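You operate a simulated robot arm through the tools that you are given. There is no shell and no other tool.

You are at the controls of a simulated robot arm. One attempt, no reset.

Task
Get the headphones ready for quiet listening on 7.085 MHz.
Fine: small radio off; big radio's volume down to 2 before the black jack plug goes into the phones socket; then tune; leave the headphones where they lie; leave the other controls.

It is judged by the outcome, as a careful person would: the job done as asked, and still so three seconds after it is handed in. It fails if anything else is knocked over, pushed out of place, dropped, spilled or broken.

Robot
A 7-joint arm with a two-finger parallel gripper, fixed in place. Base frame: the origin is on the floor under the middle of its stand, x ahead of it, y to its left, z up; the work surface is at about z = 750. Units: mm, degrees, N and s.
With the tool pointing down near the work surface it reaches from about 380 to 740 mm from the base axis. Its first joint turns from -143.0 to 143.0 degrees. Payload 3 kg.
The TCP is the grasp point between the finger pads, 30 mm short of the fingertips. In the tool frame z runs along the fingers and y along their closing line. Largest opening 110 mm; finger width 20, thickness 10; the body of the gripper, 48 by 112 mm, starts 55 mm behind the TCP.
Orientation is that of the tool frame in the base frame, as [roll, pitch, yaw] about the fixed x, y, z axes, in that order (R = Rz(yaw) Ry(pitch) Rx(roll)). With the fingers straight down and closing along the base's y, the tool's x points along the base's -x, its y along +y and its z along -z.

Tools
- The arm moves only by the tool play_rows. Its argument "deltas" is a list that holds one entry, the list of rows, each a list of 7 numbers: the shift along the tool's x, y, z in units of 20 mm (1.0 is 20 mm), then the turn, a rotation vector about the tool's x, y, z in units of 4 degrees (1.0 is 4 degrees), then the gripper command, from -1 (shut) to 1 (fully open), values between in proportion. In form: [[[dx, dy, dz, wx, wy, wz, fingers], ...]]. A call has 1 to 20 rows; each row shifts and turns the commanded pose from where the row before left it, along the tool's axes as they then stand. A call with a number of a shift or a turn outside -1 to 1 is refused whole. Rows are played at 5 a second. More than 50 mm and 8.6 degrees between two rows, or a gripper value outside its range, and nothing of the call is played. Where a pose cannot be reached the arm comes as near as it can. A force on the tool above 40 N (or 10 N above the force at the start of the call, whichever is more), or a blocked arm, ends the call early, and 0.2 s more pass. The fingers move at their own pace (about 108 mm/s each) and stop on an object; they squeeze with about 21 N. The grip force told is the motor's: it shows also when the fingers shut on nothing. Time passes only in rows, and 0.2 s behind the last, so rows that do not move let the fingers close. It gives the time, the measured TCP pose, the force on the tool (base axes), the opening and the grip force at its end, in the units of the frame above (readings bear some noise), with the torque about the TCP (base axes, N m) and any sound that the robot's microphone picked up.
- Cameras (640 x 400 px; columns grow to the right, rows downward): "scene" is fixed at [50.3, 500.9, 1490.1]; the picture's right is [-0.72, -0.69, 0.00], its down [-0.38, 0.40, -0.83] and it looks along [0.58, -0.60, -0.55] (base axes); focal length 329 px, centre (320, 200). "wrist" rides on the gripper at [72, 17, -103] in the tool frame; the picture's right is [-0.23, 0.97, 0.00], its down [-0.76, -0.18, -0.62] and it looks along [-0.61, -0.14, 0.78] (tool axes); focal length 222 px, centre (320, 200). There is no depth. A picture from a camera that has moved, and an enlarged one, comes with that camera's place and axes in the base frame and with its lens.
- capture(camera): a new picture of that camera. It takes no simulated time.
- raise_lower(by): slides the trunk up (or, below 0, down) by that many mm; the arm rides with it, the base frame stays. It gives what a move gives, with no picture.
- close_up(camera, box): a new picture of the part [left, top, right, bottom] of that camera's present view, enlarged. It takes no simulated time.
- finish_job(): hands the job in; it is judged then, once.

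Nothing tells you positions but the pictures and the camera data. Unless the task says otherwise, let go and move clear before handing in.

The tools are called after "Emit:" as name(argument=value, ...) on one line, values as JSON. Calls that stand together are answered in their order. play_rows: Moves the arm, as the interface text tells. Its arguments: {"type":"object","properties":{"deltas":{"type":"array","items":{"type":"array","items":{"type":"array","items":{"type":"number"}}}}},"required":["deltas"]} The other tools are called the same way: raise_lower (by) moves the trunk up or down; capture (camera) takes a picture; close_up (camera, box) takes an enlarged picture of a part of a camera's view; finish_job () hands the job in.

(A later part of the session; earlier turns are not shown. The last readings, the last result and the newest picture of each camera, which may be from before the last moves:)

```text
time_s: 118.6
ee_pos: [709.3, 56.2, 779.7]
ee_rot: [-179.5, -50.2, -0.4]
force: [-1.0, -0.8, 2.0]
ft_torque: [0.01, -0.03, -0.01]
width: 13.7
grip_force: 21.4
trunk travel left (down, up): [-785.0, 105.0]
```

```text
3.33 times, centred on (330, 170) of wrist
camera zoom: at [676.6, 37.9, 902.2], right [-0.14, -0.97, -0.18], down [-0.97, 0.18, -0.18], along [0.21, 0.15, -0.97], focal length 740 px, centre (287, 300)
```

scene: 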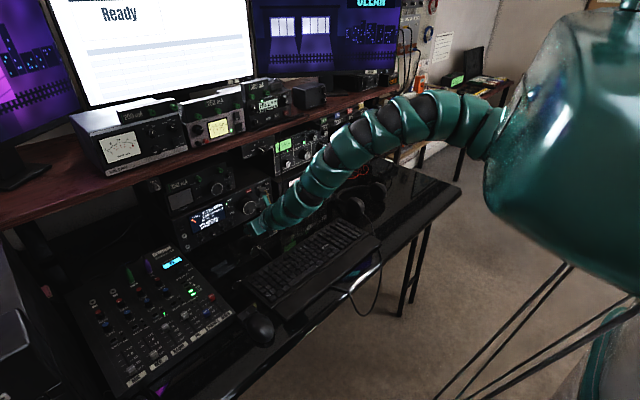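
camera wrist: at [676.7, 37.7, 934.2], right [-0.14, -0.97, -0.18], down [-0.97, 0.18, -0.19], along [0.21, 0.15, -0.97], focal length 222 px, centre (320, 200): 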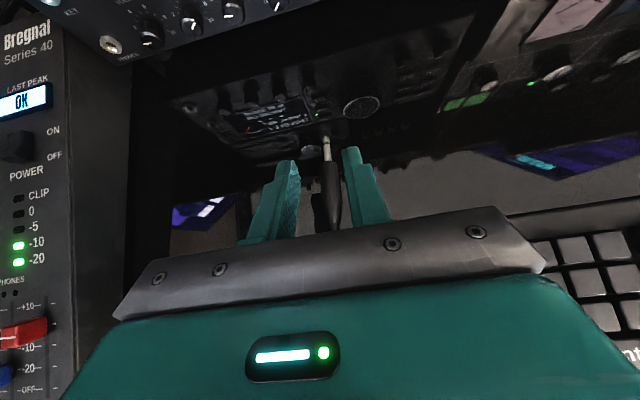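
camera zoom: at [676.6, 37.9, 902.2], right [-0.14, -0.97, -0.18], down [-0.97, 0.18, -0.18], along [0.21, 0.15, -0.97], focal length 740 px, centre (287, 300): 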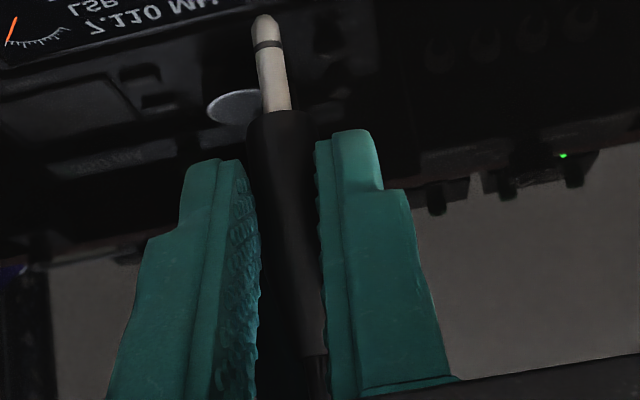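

Gripped at 13.7 mm, and the plug is now aligned within about 1° of +x. I'll lift 20 mm and check it comes along level.

Emit:
play_rows(deltas=[[[0.384, 0, -0.32, 0, 0, 0, -1], [0.384, 0, -0.32, 0, 0, 0, -1]]])

Emit:
close_up(camera="wrist", box=[250, 110, 410, 230])

Emit:
close_up(camera="scene", box=[220, 210, 300, 260])

```text
time_s: 119.2
ee_pos: [709.3, 56.0, 801.1]
ee_rot: [-179.3, -50.2, -0.5]
force: [0.2, 0.1, -0.4]
ft_torque: [0.0, 0.0, 0.01]
width: 13.7
grip_force: 20.5
trunk travel left (down, up): [-785.0, 105.0]
```

```text
3.33 times, centred on (330, 170) of wrist
camera zoom: at [677.0, 37.7, 923.1], right [-0.14, -0.97, -0.18], down [-0.97, 0.18, -0.18], along [0.21, 0.15, -0.97], focal length 740 px, centre (287, 300)
```

zoom: 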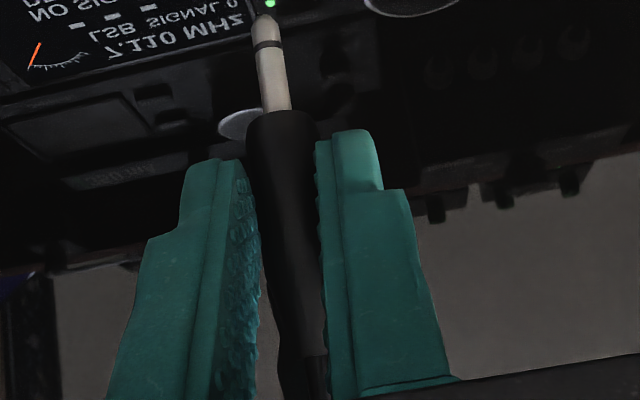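

```text
8.00 times, centred on (260, 235) of scene
camera zoom: at [50.3, 500.9, 1490.1], right [-0.72, -0.69, 0.0], down [-0.38, 0.4, -0.83], along [0.58, -0.6, -0.55], focal length 2630 px, centre (800, -80)
```

zoom: 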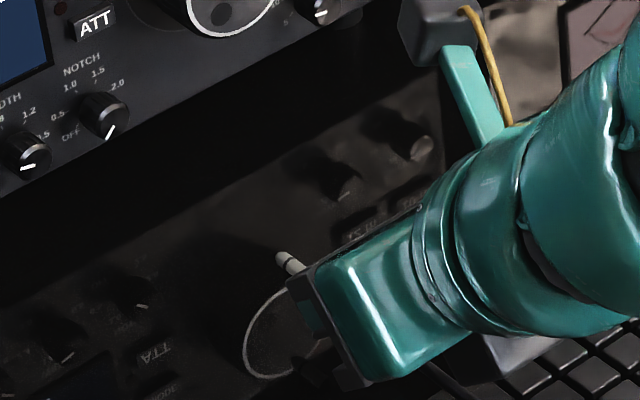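

The plug is held firmly and came along level. I refined the PHONES axis to y≈228.4, z≈799.7 (four wrist-camera rays agree). I'll carry the plug over in stages, lifting then lowering the trunk, and watch for cable pull.

Emit:
play_rows(deltas=[[[0.757, -0.644, -0.163, 0, 0, 0, -1], [0.757, -0.644, -0.163, 0, 0, 0, -1], [0.757, -0.644, -0.163, 0, 0, 0, -1], [0.757, -0.644, -0.163, 0, 0, 0, -1], [0.757, -0.644, -0.163, 0, 0, 0, -1]]])

Emit:
capture(camera="scene")

Emit:
capture(camera="wrist")

```text
time_s: 120.4
ee_pos: [745.6, 119.2, 870.3]
ee_rot: [-179.2, -50.1, -0.5]
force: [0.4, 0.0, -1.0]
ft_torque: [0.01, -0.04, 0.0]
width: 13.8
grip_force: 20.9
trunk travel left (down, up): [-785.0, 105.0]
```

```text
taken
```

scene: 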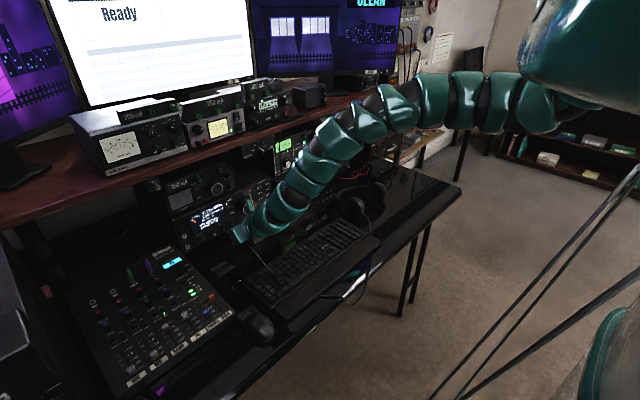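

```text
taken
camera wrist: at [712.9, 101.6, 992.0], right [-0.15, -0.97, -0.18], down [-0.97, 0.18, -0.18], along [0.21, 0.15, -0.97], focal length 222 px, centre (320, 200)
```

wrist: 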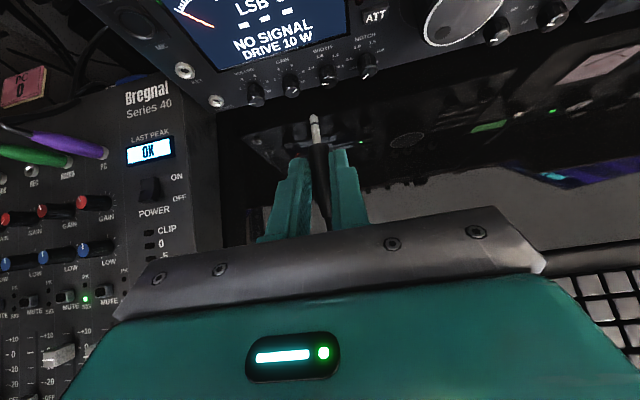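

Plug and cable are following without tension. Lower the trunk 70 mm, then continue across.

Emit:
raise_lower(by=-70)

Emit:
play_rows(deltas=[[[0.8, -0.4, -0.28, 0, 0, 0, -1], [0.8, -0.4, -0.28, 0, 0, 0, -1], [0.8, -0.4, -0.28, 0, 0, 0, -1], [0.8, -0.4, -0.28, 0, 0, 0, -1], [0.8, -0.4, -0.28, 0, 0, 0, -1]]])

Emit:
capture(camera="scene")

```text
time_s: 121.5
ee_pos: [744.9, 119.0, 800.3]
ee_rot: [-179.3, -50.2, -0.4]
force: [0.7, 0.4, -0.3]
ft_torque: [0.01, 0.04, 0.01]
width: 13.8
grip_force: 21.4
trunk travel left (down, up): [-715.0, 175.0]
```

```text
time_s: 122.7
ee_pos: [773.7, 159.6, 879.4]
ee_rot: [-179.4, -50.2, -0.5]
force: [0.8, -0.2, 0.4]
ft_torque: [-0.01, 0.03, 0.01]
width: 13.7
grip_force: 21.2
trunk travel left (down, up): [-715.0, 175.0]
```

```text
taken
```

scene: 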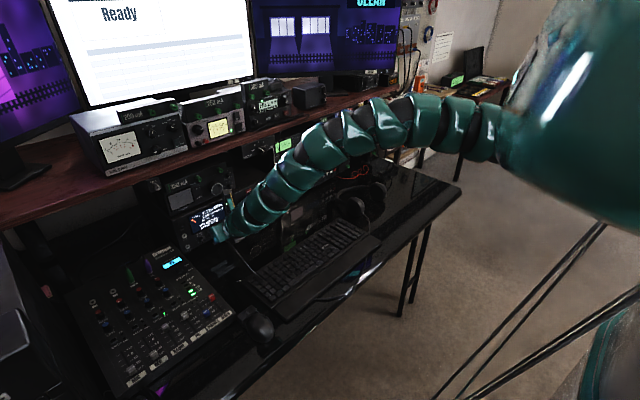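

Good. Lower the trunk 80 mm more, then rise and move over to the socket's y.

Emit:
raise_lower(by=-80)

Emit:
play_rows(deltas=[[[0.8, -0.5, -0.45, 0, 0, 0, -1], [0.8, -0.5, -0.45, 0, 0, 0, -1], [0.8, -0.5, -0.45, 0, 0, 0, -1], [0.8, -0.5, -0.45, 0, 0, 0, -1], [0.8, -0.5, -0.45, 0, 0, 0, -1], [0.8, -0.5, -0.45, 0, 0, 0, -1], [0.8, -0.45, -0.45, 0, 0, 0, -1]]])

Emit:
capture(camera="scene")

Emit:
capture(camera="wrist")

```text
time_s: 123.8
ee_pos: [774.0, 158.2, 799.6]
ee_rot: [-179.3, -50.2, -0.3]
force: [0.5, 0.8, -0.4]
ft_torque: [0.02, -0.01, 0.02]
width: 13.8
grip_force: 21.2
trunk travel left (down, up): [-635.0, 255.0]
```

```text
time_s: 125.4
ee_pos: [798.3, 228.7, 924.9]
ee_rot: [-179.6, -50.1, -0.3]
force: [0.3, 0.8, -0.8]
ft_torque: [-0.01, 0.03, 0.01]
width: 13.6
grip_force: 21.1
trunk travel left (down, up): [-635.0, 255.0]
```

```text
taken
```

scene: 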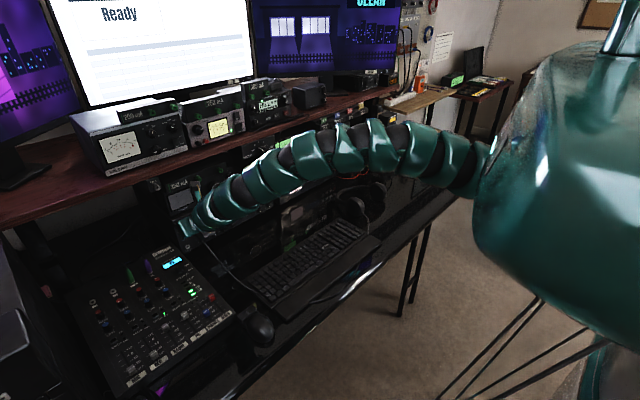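

```text
taken
camera wrist: at [764.7, 211.0, 1047.5], right [-0.14, -0.97, -0.18], down [-0.97, 0.18, -0.18], along [0.21, 0.15, -0.97], focal length 222 px, centre (320, 200)
```

wrist: 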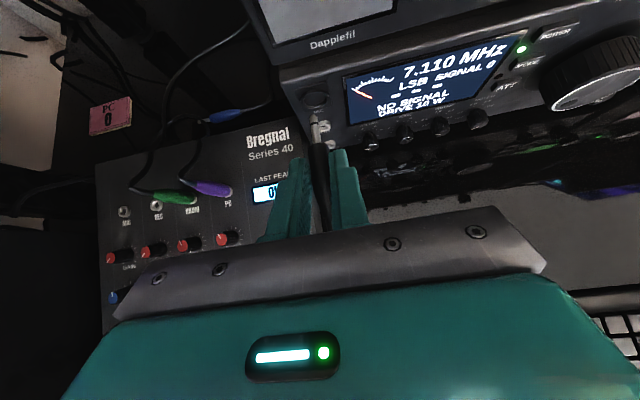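

The plug is at the right y with its tip about 20 mm in front of the panel. I'll lower the trunk 100 mm to bring it in front of PHONES.

Emit:
raise_lower(by=-100)

Emit:
capture(camera="wrist")

Emit:
close_up(camera="scene", box=[150, 210, 246, 270])

Emit:
capture(camera="scene")

```text
time_s: 126.8
ee_pos: [798.8, 228.4, 824.9]
ee_rot: [-179.5, -50.3, -0.5]
force: [-0.1, -0.8, -1.4]
ft_torque: [0.0, -0.01, 0.02]
width: 13.8
grip_force: 21.2
trunk travel left (down, up): [-535.0, 355.0]
```

```text
taken
camera wrist: at [764.8, 210.7, 947.5], right [-0.14, -0.97, -0.18], down [-0.97, 0.18, -0.18], along [0.21, 0.15, -0.97], focal length 222 px, centre (320, 200)
```

wrist: 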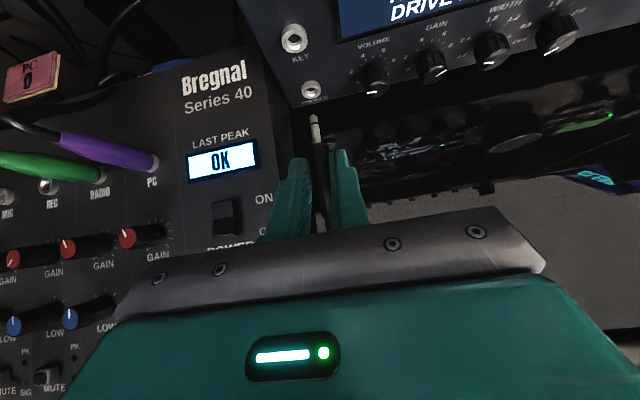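

```text
6.67 times, centred on (198, 240) of scene
camera zoom: at [50.3, 500.9, 1490.1], right [-0.72, -0.69, 0.0], down [-0.38, 0.4, -0.83], along [0.58, -0.6, -0.55], focal length 2192 px, centre (1133, -67)
```

zoom: 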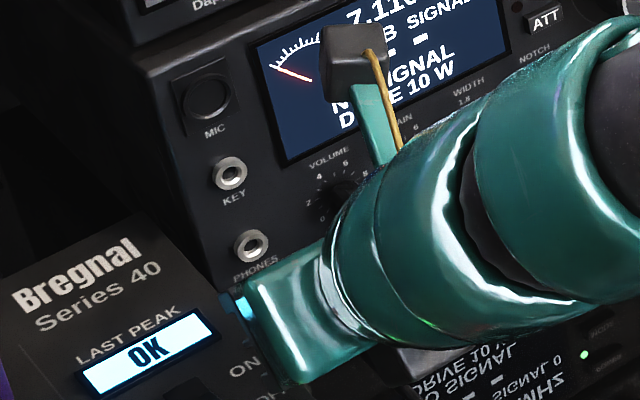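

```text
taken
```

scene: 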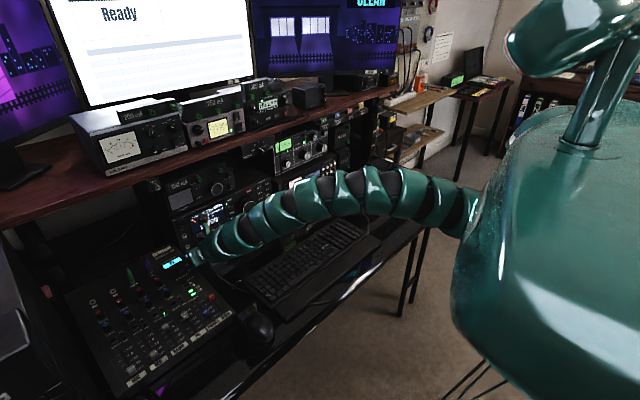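

The plug is lined up in front of PHONES. I'll zoom in to measure plug against socket.

Emit:
close_up(camera="wrist", box=[264, 60, 376, 144])

Emit:
close_up(camera="wrist", box=[264, 110, 376, 240])

```text
4.76 times, centred on (320, 102) of wrist
camera zoom: at [764.8, 210.7, 947.5], right [-0.14, -0.97, -0.18], down [-0.97, 0.18, -0.18], along [0.21, 0.15, -0.97], focal length 1058 px, centre (320, 667)
```

zoom: 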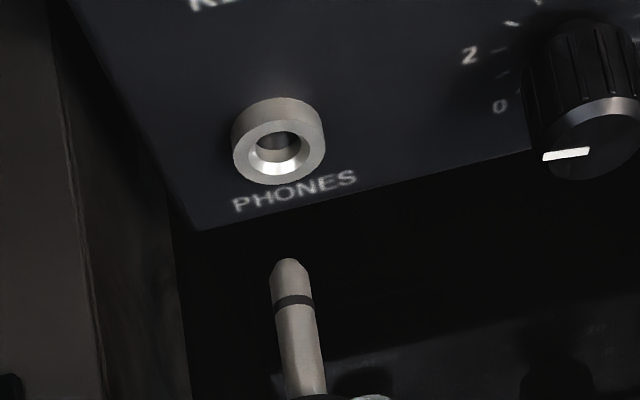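

```text
3.08 times, centred on (320, 175) of wrist
camera zoom: at [764.8, 210.7, 947.5], right [-0.14, -0.97, -0.18], down [-0.97, 0.18, -0.18], along [0.21, 0.15, -0.97], focal length 684 px, centre (320, 277)
```

zoom: 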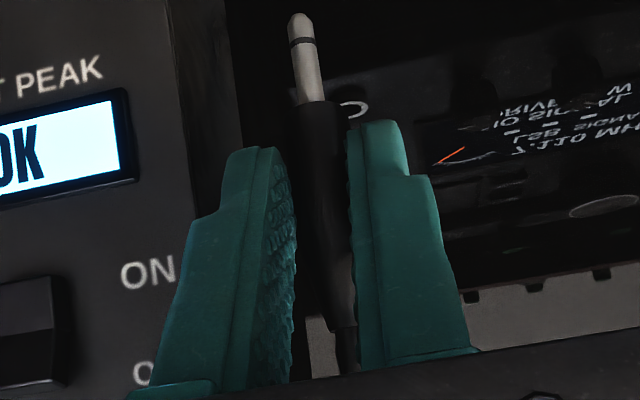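

The plug is rotated about 2.8° in yaw relative to the socket axis and sits about 3 mm high. The socket centre is at about (881.5, 227.4, 801.2). I'll correct the yaw, y and z, then re-measure.

Emit:
play_rows(deltas=[[[0, 0.09, 0, 0.27, 0, -0.223, -1], [-0.058, 0.09, 0.048, 0.27, 0, -0.223, -1], [-0.058, 0, 0.048, 0, 0, 0, -1], [0, 0, 0, 0, 0, 0, -1]]])

Emit:
close_up(camera="wrist", box=[264, 60, 376, 144])

Emit:
close_up(camera="wrist", box=[264, 110, 376, 240])

```text
time_s: 127.8
ee_pos: [797.8, 225.1, 822.0]
ee_rot: [-179.2, -50.1, 2.2]
force: [-0.1, -0.3, -0.3]
ft_torque: [0.01, 0.03, 0.02]
width: 13.7
grip_force: 20.7
trunk travel left (down, up): [-535.0, 355.0]
```

```text
4.76 times, centred on (320, 102) of wrist
camera zoom: at [765.6, 205.3, 944.3], right [-0.1, -0.98, -0.18], down [-0.97, 0.13, -0.18], along [0.2, 0.16, -0.97], focal length 1058 px, centre (320, 667)
```

zoom: 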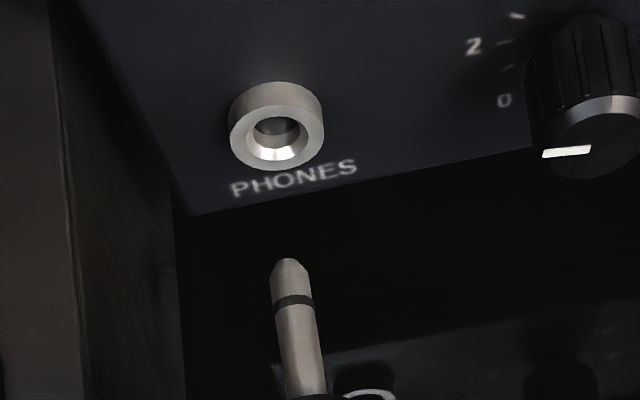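

```text
3.08 times, centred on (320, 175) of wrist
camera zoom: at [765.6, 205.3, 944.3], right [-0.1, -0.98, -0.18], down [-0.97, 0.13, -0.18], along [0.2, 0.16, -0.97], focal length 684 px, centre (320, 277)
```

zoom: 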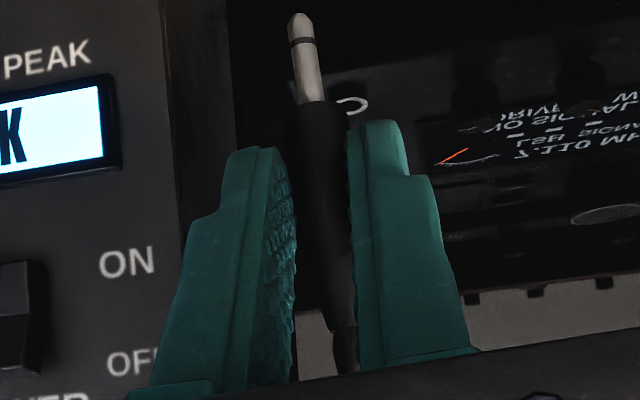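

The yaw is fixed and y matches within half a millimetre. I'll advance so the tip is just short of the rim, about 17 mm, then look again.

Emit:
play_rows(deltas=[[[0.17, 0.013, 0.22, 0, 0, 0, -1], [0.17, 0.013, 0.22, 0, 0, 0, -1], [0.17, 0.013, 0.22, 0, 0, 0, -1], [0, 0, 0, 0, 0, 0, -1]]])

Emit:
close_up(camera="wrist", box=[264, 60, 376, 144])

Emit:
close_up(camera="scene", box=[160, 225, 224, 265])

```text
time_s: 128.8
ee_pos: [812.3, 225.2, 821.1]
ee_rot: [-179.4, -50.2, 2.3]
force: [-0.2, 0.2, -0.9]
ft_torque: [0.01, 0.03, 0.0]
width: 13.7
grip_force: 21.4
trunk travel left (down, up): [-535.0, 355.0]
```

```text
4.76 times, centred on (320, 102) of wrist
camera zoom: at [781.8, 205.0, 943.3], right [-0.1, -0.98, -0.18], down [-0.97, 0.13, -0.18], along [0.2, 0.16, -0.97], focal length 1058 px, centre (320, 667)
```

zoom: 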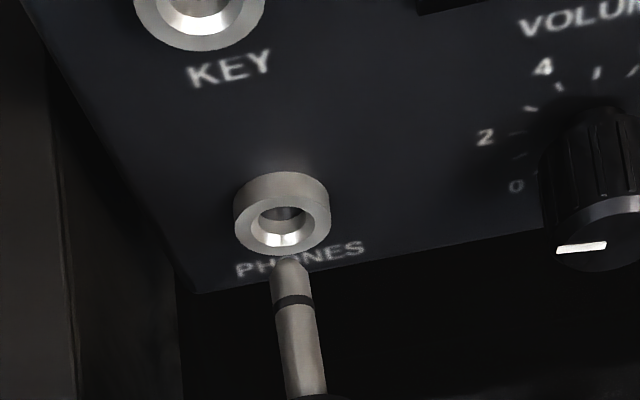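

```text
10.00 times, centred on (192, 245) of scene
camera zoom: at [50.3, 500.9, 1490.1], right [-0.72, -0.69, 0.0], down [-0.38, 0.4, -0.83], along [0.58, -0.6, -0.55], focal length 3288 px, centre (1600, -250)
```

zoom: 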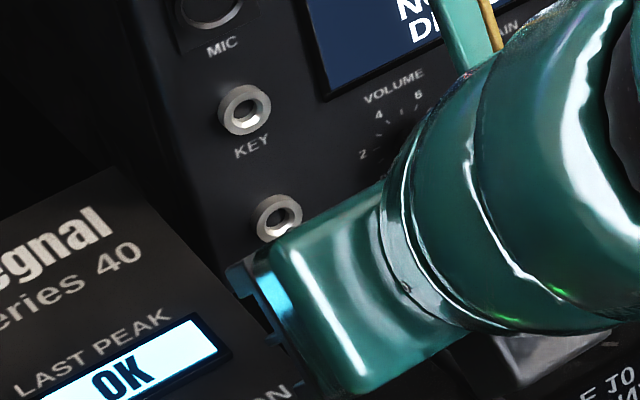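

The plug's axis points right at the hole in this view. I'll advance in 3 mm steps while watching the force.

Emit:
play_rows(deltas=[[[0.096, 0.007, 0.115, 0, 0, 0, -1], [0.096, 0.007, 0.115, 0, 0, 0, -1], [0, 0, 0, 0, 0, 0, -1]]])

Emit:
close_up(camera="wrist", box=[264, 80, 376, 164])

```text
time_s: 129.6
ee_pos: [820.2, 224.3, 821.1]
ee_rot: [-179.4, -50.2, 2.3]
force: [0.6, 0.3, -0.4]
ft_torque: [0.02, -0.02, -0.01]
width: 13.6
grip_force: 20.9
trunk travel left (down, up): [-535.0, 355.0]
```

```text
4.76 times, centred on (320, 122) of wrist
camera zoom: at [788.0, 205.1, 943.2], right [-0.1, -0.98, -0.18], down [-0.97, 0.13, -0.18], along [0.2, 0.16, -0.97], focal length 1058 px, centre (320, 571)
```

zoom: 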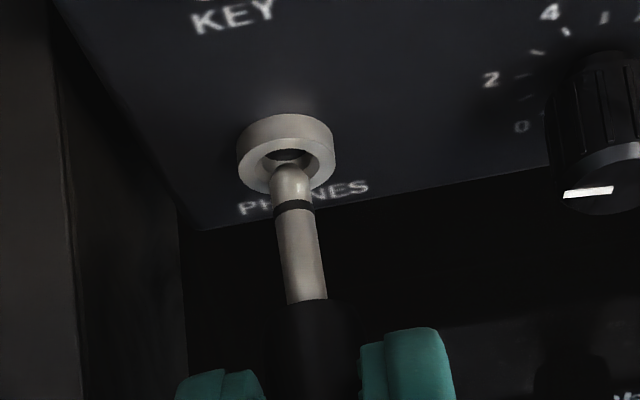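

The tip is at the mouth of the socket. Continuing in small steps.

Emit:
play_rows(deltas=[[[0.064, 0.005, 0.077, 0, 0, 0, -1], [0.064, 0.005, 0.077, 0, 0, 0, -1], [0, 0, 0, 0, 0, 0, -1]]])

Emit:
close_up(camera="wrist", box=[284, 90, 356, 144])

```text
time_s: 130.4
ee_pos: [825.3, 225.2, 821.5]
ee_rot: [-179.3, -50.1, 2.3]
force: [0.3, -0.3, -0.9]
ft_torque: [-0.01, 0.0, 0.02]
width: 13.7
grip_force: 21.1
trunk travel left (down, up): [-535.0, 355.0]
```

```text
7.41 times, centred on (320, 117) of wrist
camera zoom: at [792.4, 205.2, 943.8], right [-0.1, -0.98, -0.18], down [-0.97, 0.13, -0.18], along [0.2, 0.16, -0.97], focal length 1645 px, centre (320, 815)
```

zoom: 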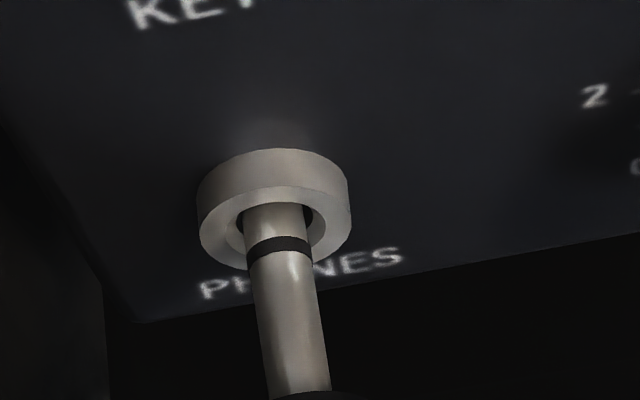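

The tip is entering the hole with no side force. I'll continue to push in with small steps.

Emit:
play_rows(deltas=[[[0.08, 0.006, 0.096, 0, 0, 0, -1], [0.08, 0.006, 0.096, 0, 0, 0, -1], [0.08, 0.006, 0.096, 0, 0, 0, -1], [0, 0, 0, 0, 0, 0, -1]]])

Emit:
close_up(camera="wrist", box=[284, 90, 356, 144])

```text
time_s: 131.4
ee_pos: [832.3, 225.0, 821.4]
ee_rot: [-179.3, -50.1, 2.2]
force: [0.4, 0.3, -0.1]
ft_torque: [0.02, 0.0, -0.03]
width: 13.5
grip_force: 20.9
trunk travel left (down, up): [-535.0, 355.0]
```

```text
7.41 times, centred on (320, 117) of wrist
camera zoom: at [800.4, 205.2, 942.9], right [-0.1, -0.98, -0.18], down [-0.97, 0.13, -0.18], along [0.2, 0.16, -0.97], focal length 1645 px, centre (320, 815)
```

zoom: 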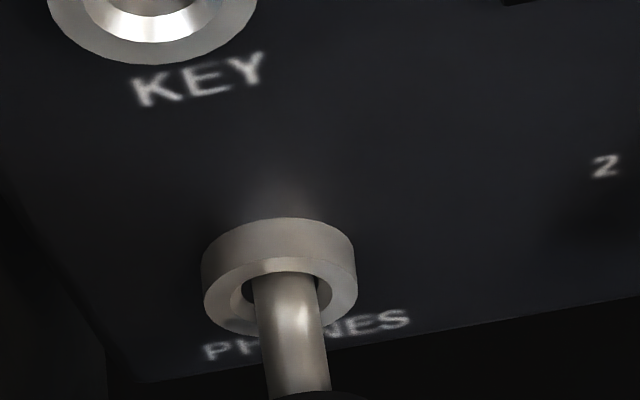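

The plug is sliding in freely, with the ring already inside. About 10 mm remains, so I'll continue.

Emit:
play_rows(deltas=[[[0.064, 0.005, 0.077, 0, 0, 0, -1], [0.064, 0.005, 0.077, 0, 0, 0, -1], [0.064, 0.005, 0.077, 0, 0, 0, -1], [0, 0, 0, 0, 0, 0, -1]]])

Emit:
close_up(camera="wrist", box=[284, 100, 356, 154])

```text
time_s: 132.4
ee_pos: [838.3, 225.1, 821.3]
ee_rot: [-179.4, -50.2, 2.4]
force: [-1.2, 1.2, -0.3]
ft_torque: [0.01, -0.04, 0.01]
width: 13.6
grip_force: 21.1
trunk travel left (down, up): [-535.0, 355.0]
```

```text
7.41 times, centred on (320, 127) of wrist
camera zoom: at [806.3, 205.2, 943.1], right [-0.1, -0.98, -0.18], down [-0.97, 0.13, -0.18], along [0.2, 0.16, -0.97], focal length 1645 px, centre (320, 741)
```

zoom: 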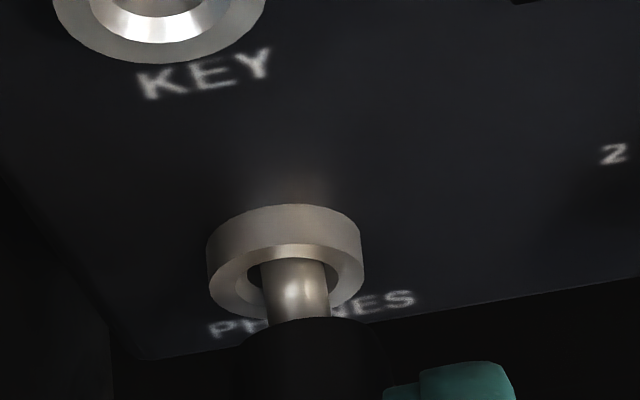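

About 4–5 mm remains. Continuing carefully.

Emit:
play_rows(deltas=[[[0.064, 0.005, 0.077, 0, 0, 0, -1], [0.064, 0.005, 0.077, 0, 0, 0, -1], [0, 0, 0, 0, 0, 0, -1]]])

Emit:
close_up(camera="wrist", box=[284, 110, 356, 164])

```text
time_s: 133.2
ee_pos: [842.4, 225.0, 819.6]
ee_rot: [-179.2, -50.3, 2.3]
force: [-0.5, 2.4, -0.1]
ft_torque: [0.06, -0.02, 0.03]
width: 13.6
grip_force: 21.4
trunk travel left (down, up): [-535.0, 355.0]
```

```text
7.41 times, centred on (320, 137) of wrist
camera zoom: at [810.3, 205.3, 943.2], right [-0.1, -0.98, -0.18], down [-0.97, 0.13, -0.18], along [0.2, 0.16, -0.97], focal length 1645 px, centre (320, 667)
```

zoom: 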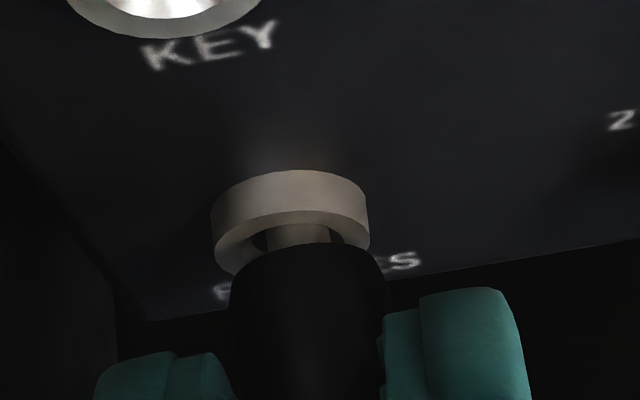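

About 2.5 mm of gap remains between body and rim. I'll push in 1 mm steps.

Emit:
play_rows(deltas=[[[0.032, 0.003, 0.038, 0, 0, 0, -1], [0.032, 0.003, 0.038, 0, 0, 0, -1], [0.032, 0.003, 0.038, 0, 0, 0, -1]]])

Emit:
close_up(camera="wrist", box=[284, 110, 356, 164])

```text
time_s: 134.0
ee_pos: [844.2, 225.2, 821.1]
ee_rot: [-179.5, -50.1, 2.5]
force: [-5.9, 0.7, 0.3]
ft_torque: [-0.01, 0.11, 0.05]
width: 13.3
grip_force: 20.8
trunk travel left (down, up): [-535.0, 355.0]
```

```text
7.41 times, centred on (320, 137) of wrist
camera zoom: at [812.9, 205.3, 943.4], right [-0.1, -0.98, -0.18], down [-0.97, 0.13, -0.18], along [0.2, 0.16, -0.97], focal length 1645 px, centre (320, 667)
```

zoom: 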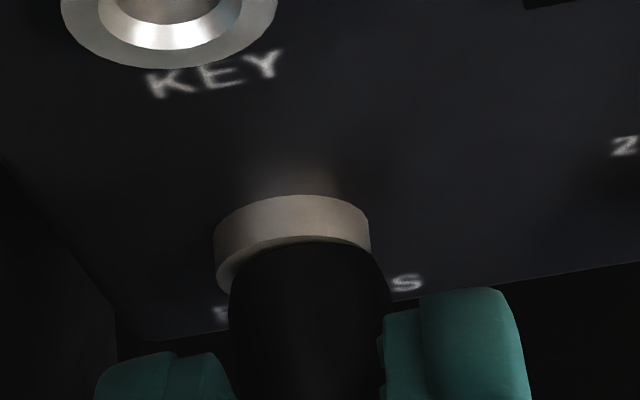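

The body is meeting the rim at 6 N. One more millimetre to make sure it's seated.

Emit:
play_rows(deltas=[[[0.032, 0.003, 0.038, 0, 0, 0, -1], [0, 0, 0, 0, 0, 0, -1]]])

Emit:
close_up(camera="wrist", box=[284, 110, 356, 164])

Emit:
close_up(camera="scene", box=[130, 190, 258, 270])

```text
time_s: 134.6
ee_pos: [845.5, 224.8, 820.7]
ee_rot: [-179.4, -50.2, 2.4]
force: [-10.9, -0.3, -0.7]
ft_torque: [0.0, 0.3, 0.0]
width: 13.5
grip_force: 21.0
trunk travel left (down, up): [-535.0, 355.0]
```

```text
7.41 times, centred on (320, 137) of wrist
camera zoom: at [813.3, 205.4, 943.4], right [-0.1, -0.98, -0.18], down [-0.97, 0.13, -0.18], along [0.2, 0.16, -0.97], focal length 1645 px, centre (320, 667)
```

zoom: 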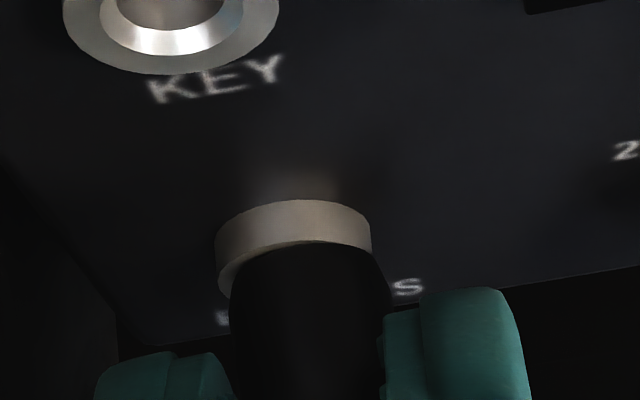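

```text
5.00 times, centred on (194, 230) of scene
camera zoom: at [50.3, 500.9, 1490.1], right [-0.72, -0.69, 0.0], down [-0.38, 0.4, -0.83], along [0.58, -0.6, -0.55], focal length 1644 px, centre (950, 50)
```

zoom: 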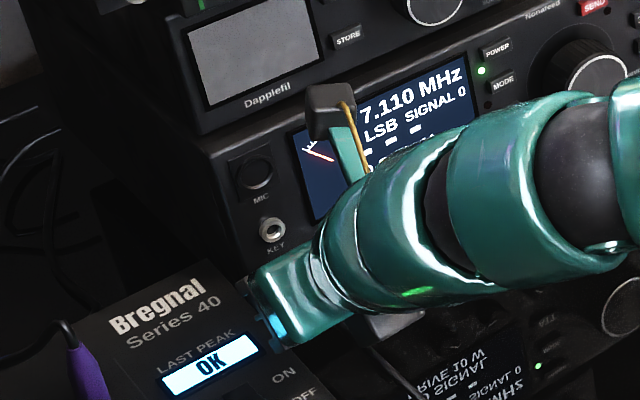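

Contact at 11 N without slip. I'll give it one firmer push to be sure it's fully home.

Emit:
play_rows(deltas=[[[0.032, 0.003, 0.038, 0, 0, 0, -1], [0.032, 0.003, 0.038, 0, 0, 0, -1], [0, 0, 0, 0, 0, 0, -1]]])

Emit:
close_up(camera="wrist", box=[284, 110, 356, 164])

Emit:
close_up(camera="scene", box=[130, 190, 258, 270])

```text
time_s: 135.4
ee_pos: [847.7, 225.0, 821.7]
ee_rot: [-179.3, -50.2, 2.3]
force: [-16.5, 0.8, -5.8]
ft_torque: [0.02, 0.5, -0.04]
width: 13.9
grip_force: 21.4
trunk travel left (down, up): [-535.0, 355.0]
```

```text
7.41 times, centred on (320, 137) of wrist
camera zoom: at [815.1, 205.7, 944.0], right [-0.1, -0.98, -0.18], down [-0.97, 0.13, -0.18], along [0.2, 0.16, -0.97], focal length 1645 px, centre (320, 667)
```

zoom: 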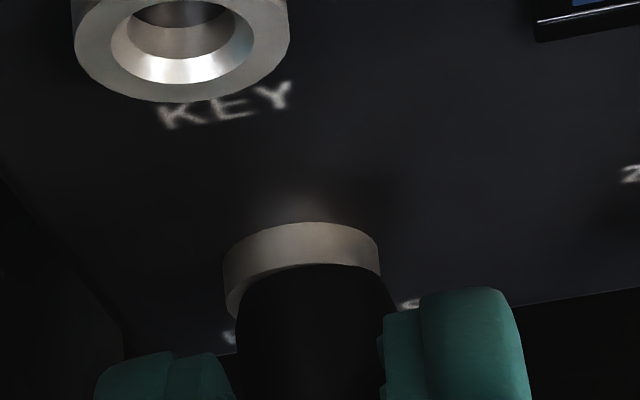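

```text
5.00 times, centred on (194, 230) of scene
camera zoom: at [50.3, 500.9, 1490.1], right [-0.72, -0.69, 0.0], down [-0.38, 0.4, -0.83], along [0.58, -0.6, -0.55], focal length 1644 px, centre (950, 50)
```

zoom: 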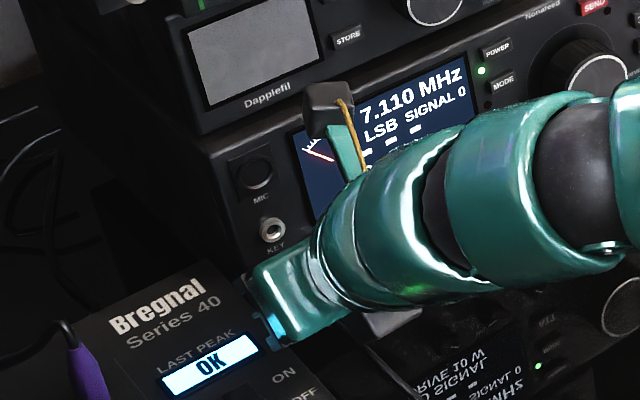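

The plug body is hard against the rim and began to slip in my grip, so it's fully home, and the radio hasn't moved. I'll open only a little, since the mixer is close on the left, and withdraw up and back along the fingers.

Emit:
play_rows(deltas=[[[0, 0, 0, 0, 0, 0, -0.62], [0, 0, 0, 0, 0, 0, -0.62]]])

Emit:
close_up(camera="wrist", box=[264, 90, 376, 190])

```text
time_s: 136.0
ee_pos: [848.2, 224.2, 823.8]
ee_rot: [-179.3, -50.1, 2.3]
force: [1.2, -0.1, -0.2]
ft_torque: [0.0, 0.02, 0.02]
width: 20.8
grip_force: 0.0
trunk travel left (down, up): [-535.0, 355.0]
```

```text
4.00 times, centred on (320, 140) of wrist
camera zoom: at [816.8, 204.3, 943.9], right [-0.1, -0.98, -0.18], down [-0.97, 0.13, -0.19], along [0.21, 0.16, -0.97], focal length 888 px, centre (320, 440)
```

zoom: 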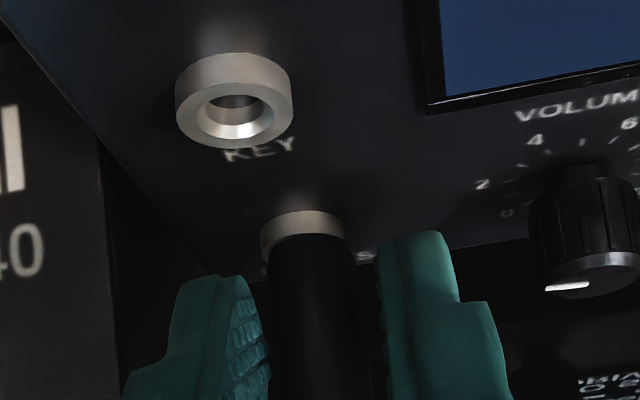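

Released, and the plug stays in the socket. Withdrawing along the finger direction.

Emit:
play_rows(deltas=[[[0, 0, -0.25, 0, 0, 0, -0.62], [0, 0, -0.5, 0, 0, 0, -0.62], [0, 0, -0.5, 0, 0, 0, -0.62], [0, 0, -0.5, 0, 0, 0, -0.62]]])

Emit:
capture(camera="wrist")

Emit:
close_up(camera="scene", box=[130, 190, 258, 270])

```text
time_s: 137.0
ee_pos: [820.1, 222.9, 842.4]
ee_rot: [-179.4, -50.1, 2.3]
force: [-1.0, -0.3, 0.5]
ft_torque: [0.01, -0.01, 0.01]
width: 20.6
grip_force: 0.0
trunk travel left (down, up): [-535.0, 355.0]
```

```text
taken
camera wrist: at [788.6, 203.2, 965.3], right [-0.1, -0.98, -0.18], down [-0.97, 0.13, -0.18], along [0.2, 0.16, -0.97], focal length 222 px, centre (320, 200)
```

wrist: 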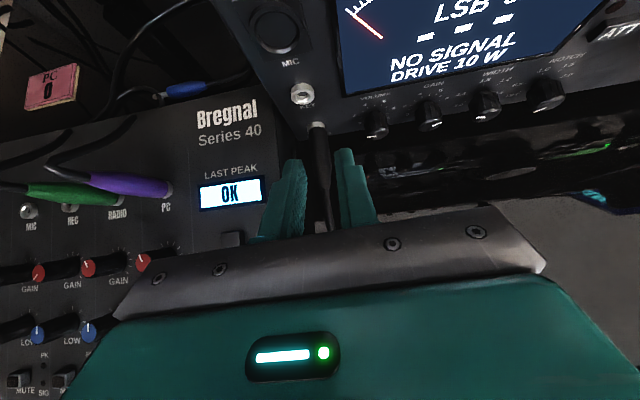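

```text
5.00 times, centred on (194, 230) of scene
camera zoom: at [50.3, 500.9, 1490.1], right [-0.72, -0.69, 0.0], down [-0.38, 0.4, -0.83], along [0.58, -0.6, -0.55], focal length 1644 px, centre (950, 50)
```

zoom: 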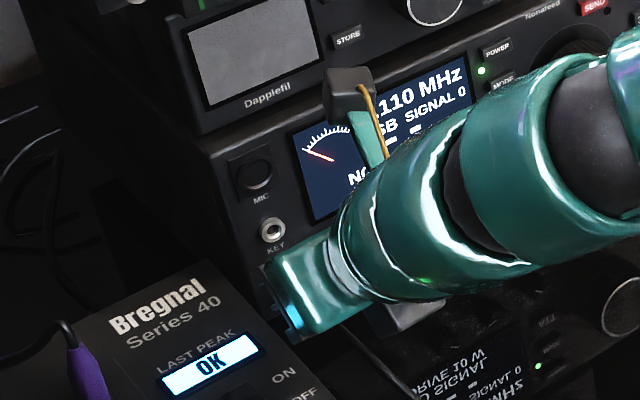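

Emit:
play_rows(deltas=[[[0, 0, -0.5, 0, 0, 0, -0.62], [0, 0, -0.5, 0, 0, 0, -0.62], [0.6, 0, -0.3, 0, 0, 0, -0.62], [0.8, 0.3, -0.3, 0, 0, 0, -0.62]]])

Emit:
capture(camera="wrist")

Emit:
capture(camera="scene")

Emit:
close_up(camera="scene", box=[150, 200, 270, 275])

```text
time_s: 138.0
ee_pos: [813.4, 216.2, 887.7]
ee_rot: [-179.5, -50.2, 2.3]
force: [0.4, 0.3, 0.0]
ft_torque: [0.0, -0.02, 0.0]
width: 20.7
grip_force: 0.1
trunk travel left (down, up): [-535.0, 355.0]
```

```text
taken
camera wrist: at [782.2, 197.0, 1009.5], right [-0.1, -0.98, -0.18], down [-0.97, 0.13, -0.18], along [0.2, 0.16, -0.97], focal length 222 px, centre (320, 200)
```

wrist: 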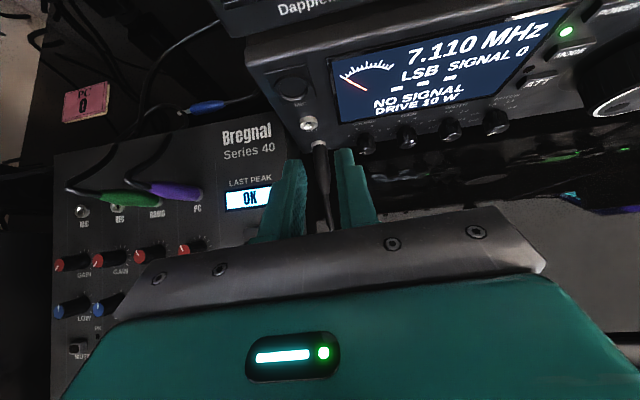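

```text
taken
```

scene: 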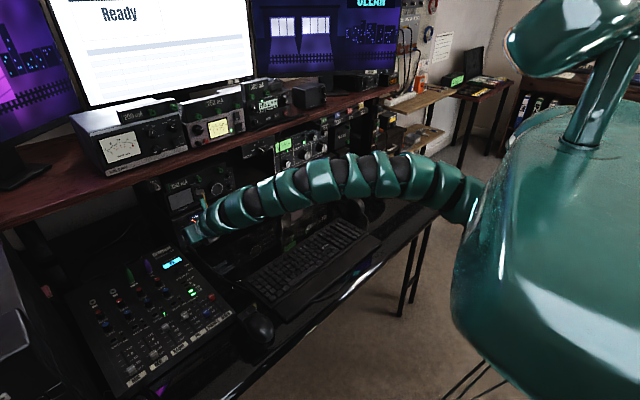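

```text
5.33 times, centred on (210, 238) of scene
camera zoom: at [50.3, 500.9, 1490.1], right [-0.72, -0.69, 0.0], down [-0.38, 0.4, -0.83], along [0.58, -0.6, -0.55], focal length 1753 px, centre (907, 0)
```

zoom: 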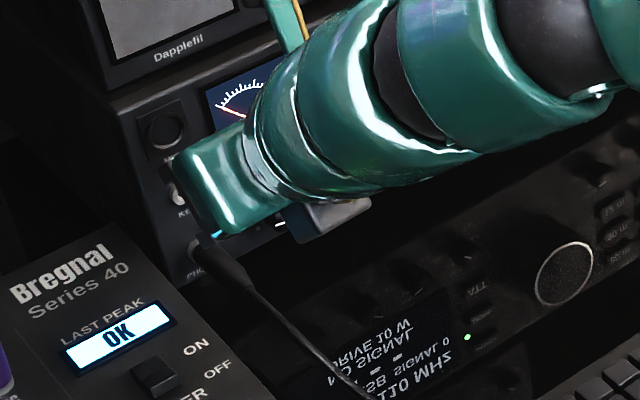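

The plug sits in PHONES with its cable trailing free. Next is tuning. The dial's face is centred at about (863, 3, 847), roughly 49 mm in diameter, with all neighbouring controls more than 45 mm away. I'll raise the trunk and move over in front of it.

Emit:
raise_lower(by=100)

Emit:
play_rows(deltas=[[[-0.75, 0.95, 0.05, 0, 0, 0, -0.62], [-0.75, 0.95, 0.05, 0, 0, 0, -0.62], [-0.75, 0.95, 0.05, 0, 0, 0, -0.62], [-0.75, 0.95, 0.05, 0, 0, 0, -0.62], [-0.4, 0.95, 0, 0, 0, 0, -0.62], [-0.4, 0.95, 0, 0, 0, 0, -0.62]]])

Emit:
capture(camera="wrist")

Emit:
capture(camera="scene")

```text
time_s: 139.3
ee_pos: [813.7, 215.2, 986.4]
ee_rot: [-179.3, -50.2, 2.3]
force: [-0.7, 0.3, 0.3]
ft_torque: [0.01, -0.03, 0.01]
width: 20.6
grip_force: 0.0
trunk travel left (down, up): [-635.0, 255.0]
```

```text
time_s: 140.7
ee_pos: [802.8, 117.0, 910.8]
ee_rot: [-179.2, -50.2, 2.3]
force: [-0.1, 0.1, -0.2]
ft_torque: [0.0, -0.02, 0.02]
width: 20.9
grip_force: 0.1
out of reach, approached as far as the arm can: row 3, 4, 5, 6
trunk travel left (down, up): [-635.0, 255.0]
```

```text
taken
camera wrist: at [771.5, 97.3, 1033.5], right [-0.1, -0.98, -0.18], down [-0.97, 0.13, -0.18], along [0.2, 0.16, -0.97], focal length 222 px, centre (320, 200)
```

wrist: 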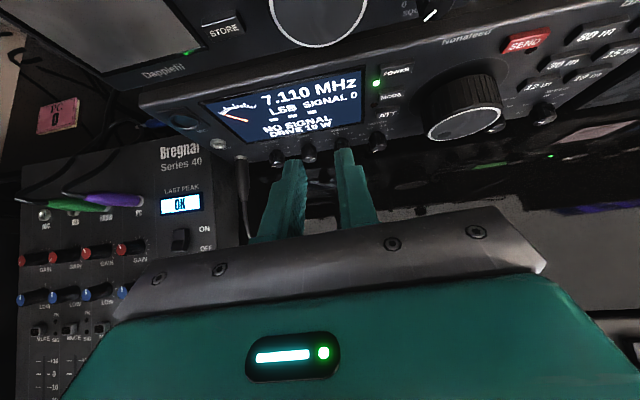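

```text
taken
```

scene: 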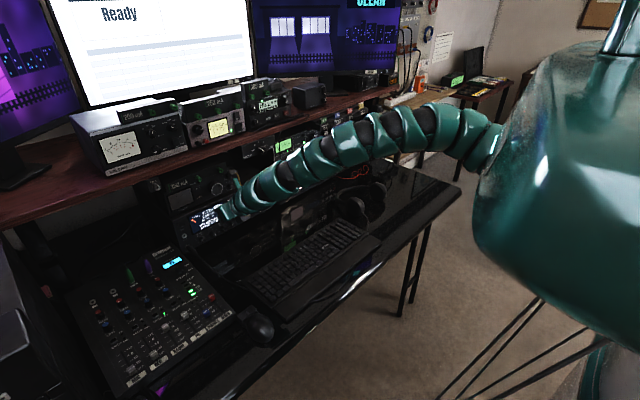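

Reach is limited on the near side again, so I'll raise the trunk another 100 mm and come down toward the dial.

Emit:
raise_lower(by=100)

Emit:
play_rows(deltas=[[[-0.9, 0.7, 0.5, 0, 0, 0, -0.62], [-0.9, 0.7, 0.5, 0, 0, 0, -0.62], [-0.9, 0.7, 0.5, 0, 0, 0, -0.62], [-0.9, 0.7, 0.5, 0, 0, 0, -0.62], [-0.9, 0.7, 0.5, 0, 0, 0, -0.62], [-0.9, 0.7, 0.5, 0, 0, 0, -0.62], [-0.5, 0.7, 0.3, 0, 0, 0, -0.62], [0, 0.7, 0, 0, 0, 0, -0.62]]])

Emit:
capture(camera="wrist")

Emit:
capture(camera="scene")

```text
time_s: 142.0
ee_pos: [802.3, 117.9, 1010.4]
ee_rot: [-179.4, -50.0, 2.3]
force: [0.2, 0.1, -1.1]
ft_torque: [-0.03, -0.03, -0.02]
width: 21.0
grip_force: 0.0
trunk travel left (down, up): [-735.0, 155.0]
```

```text
time_s: 143.8
ee_pos: [783.2, 3.6, 878.0]
ee_rot: [-179.4, -49.9, 2.4]
force: [-0.6, -0.8, -0.3]
ft_torque: [0.01, 0.01, -0.05]
width: 21.0
grip_force: 0.1
trunk travel left (down, up): [-735.0, 155.0]
```

```text
taken
camera wrist: at [751.2, -15.1, 1000.3], right [-0.1, -0.98, -0.18], down [-0.97, 0.13, -0.18], along [0.2, 0.16, -0.97], focal length 222 px, centre (320, 200)
```

wrist: 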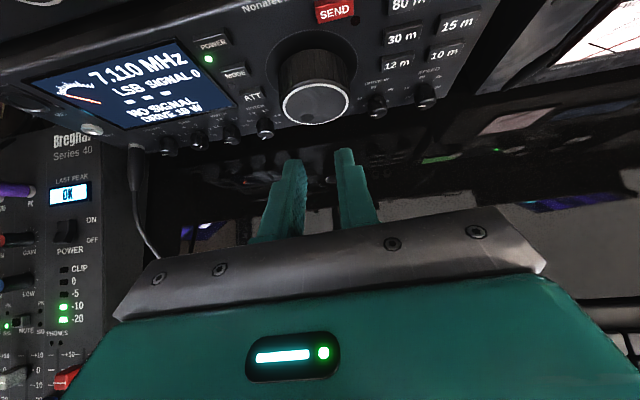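

```text
taken
```

scene: 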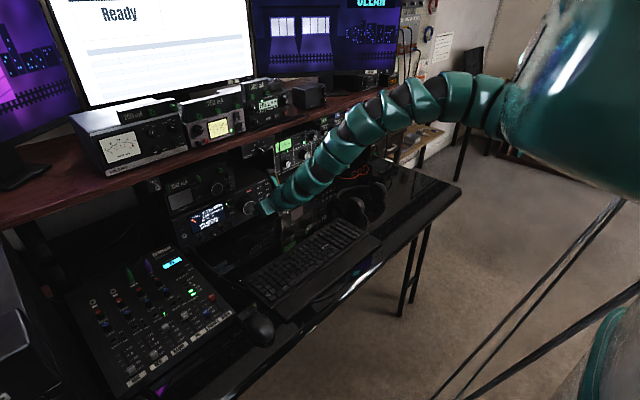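

I'm right in front of the dial. I'll level the tool to about 22°, square the yaw and open to 62 mm.

Emit:
play_rows(deltas=[[[0, 0, 0, -0.23, 0, 0.19, 0.127], [0, 0, 0, -0.23, 0, 0.19, 0.127], [0, 0, 0, 0, 1, 0, 0.127], [0, 0, 0, 0, 1, 0, 0.127], [0, 0, 0, 0, 1, 0, 0.127], [0, 0, 0, 0, 1, 0, 0.127], [0, 0, 0, 0, 0.5, 0, 0.127]]])

Emit:
capture(camera="wrist")

Emit:
close_up(camera="scene", box=[180, 170, 308, 250])

```text
time_s: 145.4
ee_pos: [783.3, 4.9, 879.3]
ee_rot: [-178.8, -68.2, -0.4]
force: [0.4, -0.9, 0.0]
ft_torque: [-0.01, -0.02, 0.03]
width: 62.0
grip_force: 0.0
trunk travel left (down, up): [-735.0, 155.0]
```

```text
taken
camera wrist: at [714.8, -12.9, 984.3], right [-0.08, -0.97, -0.22], down [-0.86, 0.17, -0.47], along [0.5, 0.15, -0.85], focal length 222 px, centre (320, 200)
```

wrist: 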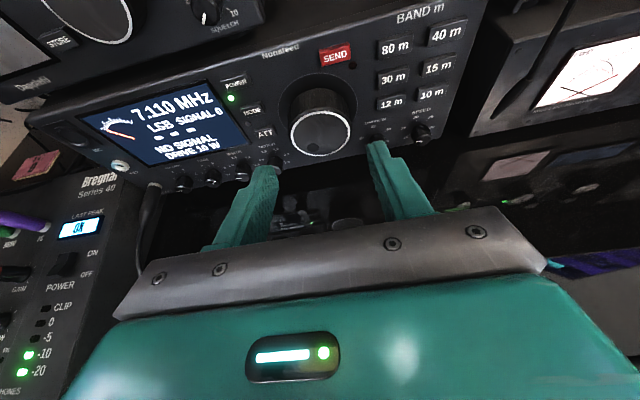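

```text
5.00 times, centred on (244, 210) of scene
camera zoom: at [50.3, 500.9, 1490.1], right [-0.72, -0.69, 0.0], down [-0.38, 0.4, -0.83], along [0.58, -0.6, -0.55], focal length 1644 px, centre (700, 150)
```

zoom: 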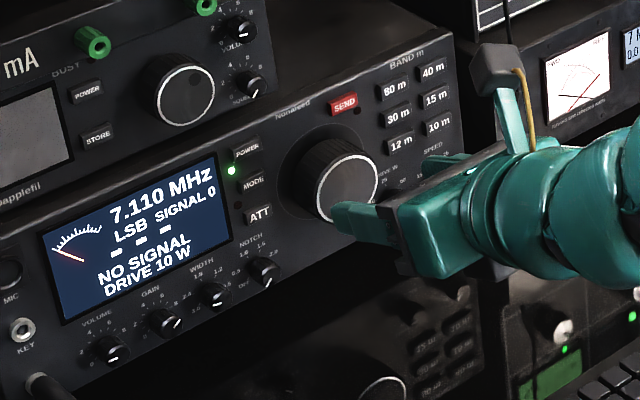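

Great view: the display and dial are both visible in the scene camera. I'll zoom the wrist view to measure the dial centre.

Emit:
close_up(camera="wrist", box=[240, 60, 400, 160])

```text
4.00 times, centred on (320, 110) of wrist
camera zoom: at [714.8, -12.9, 984.3], right [-0.08, -0.97, -0.22], down [-0.86, 0.17, -0.47], along [0.5, 0.15, -0.85], focal length 888 px, centre (320, 560)
```

zoom: 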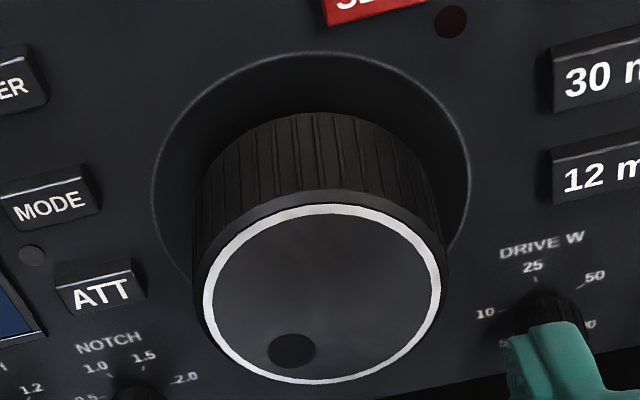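

The dial centre is about (857, 6, 850) and about 54 mm across. I'll open to 72 mm and approach most of the way.

Emit:
play_rows(deltas=[[[0.05, 0, 0.7, 0, 0, 0, 0.31], [0.05, 0, 0.7, 0, 0, 0, 0.31], [0, 0, 0, 0, 0, 0, 0.31]]])

Emit:
capture(camera="wrist")

Emit:
close_up(camera="scene", box=[180, 170, 308, 250])

```text
time_s: 146.2
ee_pos: [810.5, 5.5, 869.4]
ee_rot: [-178.9, -68.2, -0.6]
force: [-0.1, 0.7, -0.5]
ft_torque: [0.01, -0.01, 0.01]
width: 72.1
grip_force: 0.1
trunk travel left (down, up): [-735.0, 155.0]
```

```text
taken
camera wrist: at [741.9, -13.2, 975.3], right [-0.08, -0.97, -0.22], down [-0.86, 0.17, -0.47], along [0.5, 0.15, -0.85], focal length 222 px, centre (320, 200)
```

wrist: 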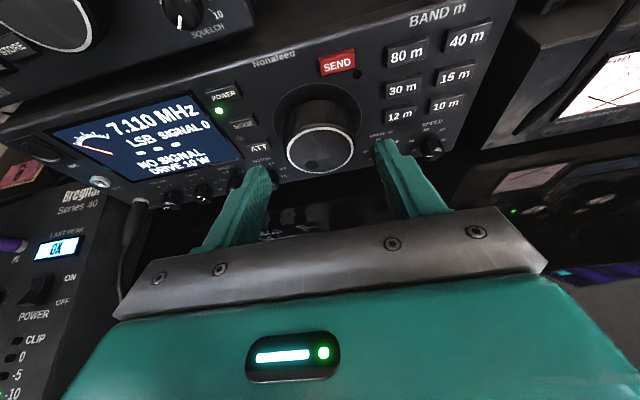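

```text
5.00 times, centred on (244, 210) of scene
camera zoom: at [50.3, 500.9, 1490.1], right [-0.72, -0.69, 0.0], down [-0.38, 0.4, -0.83], along [0.58, -0.6, -0.55], focal length 1644 px, centre (700, 150)
```

zoom: 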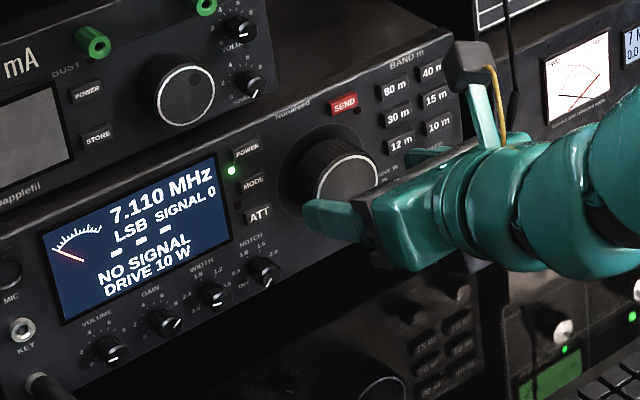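

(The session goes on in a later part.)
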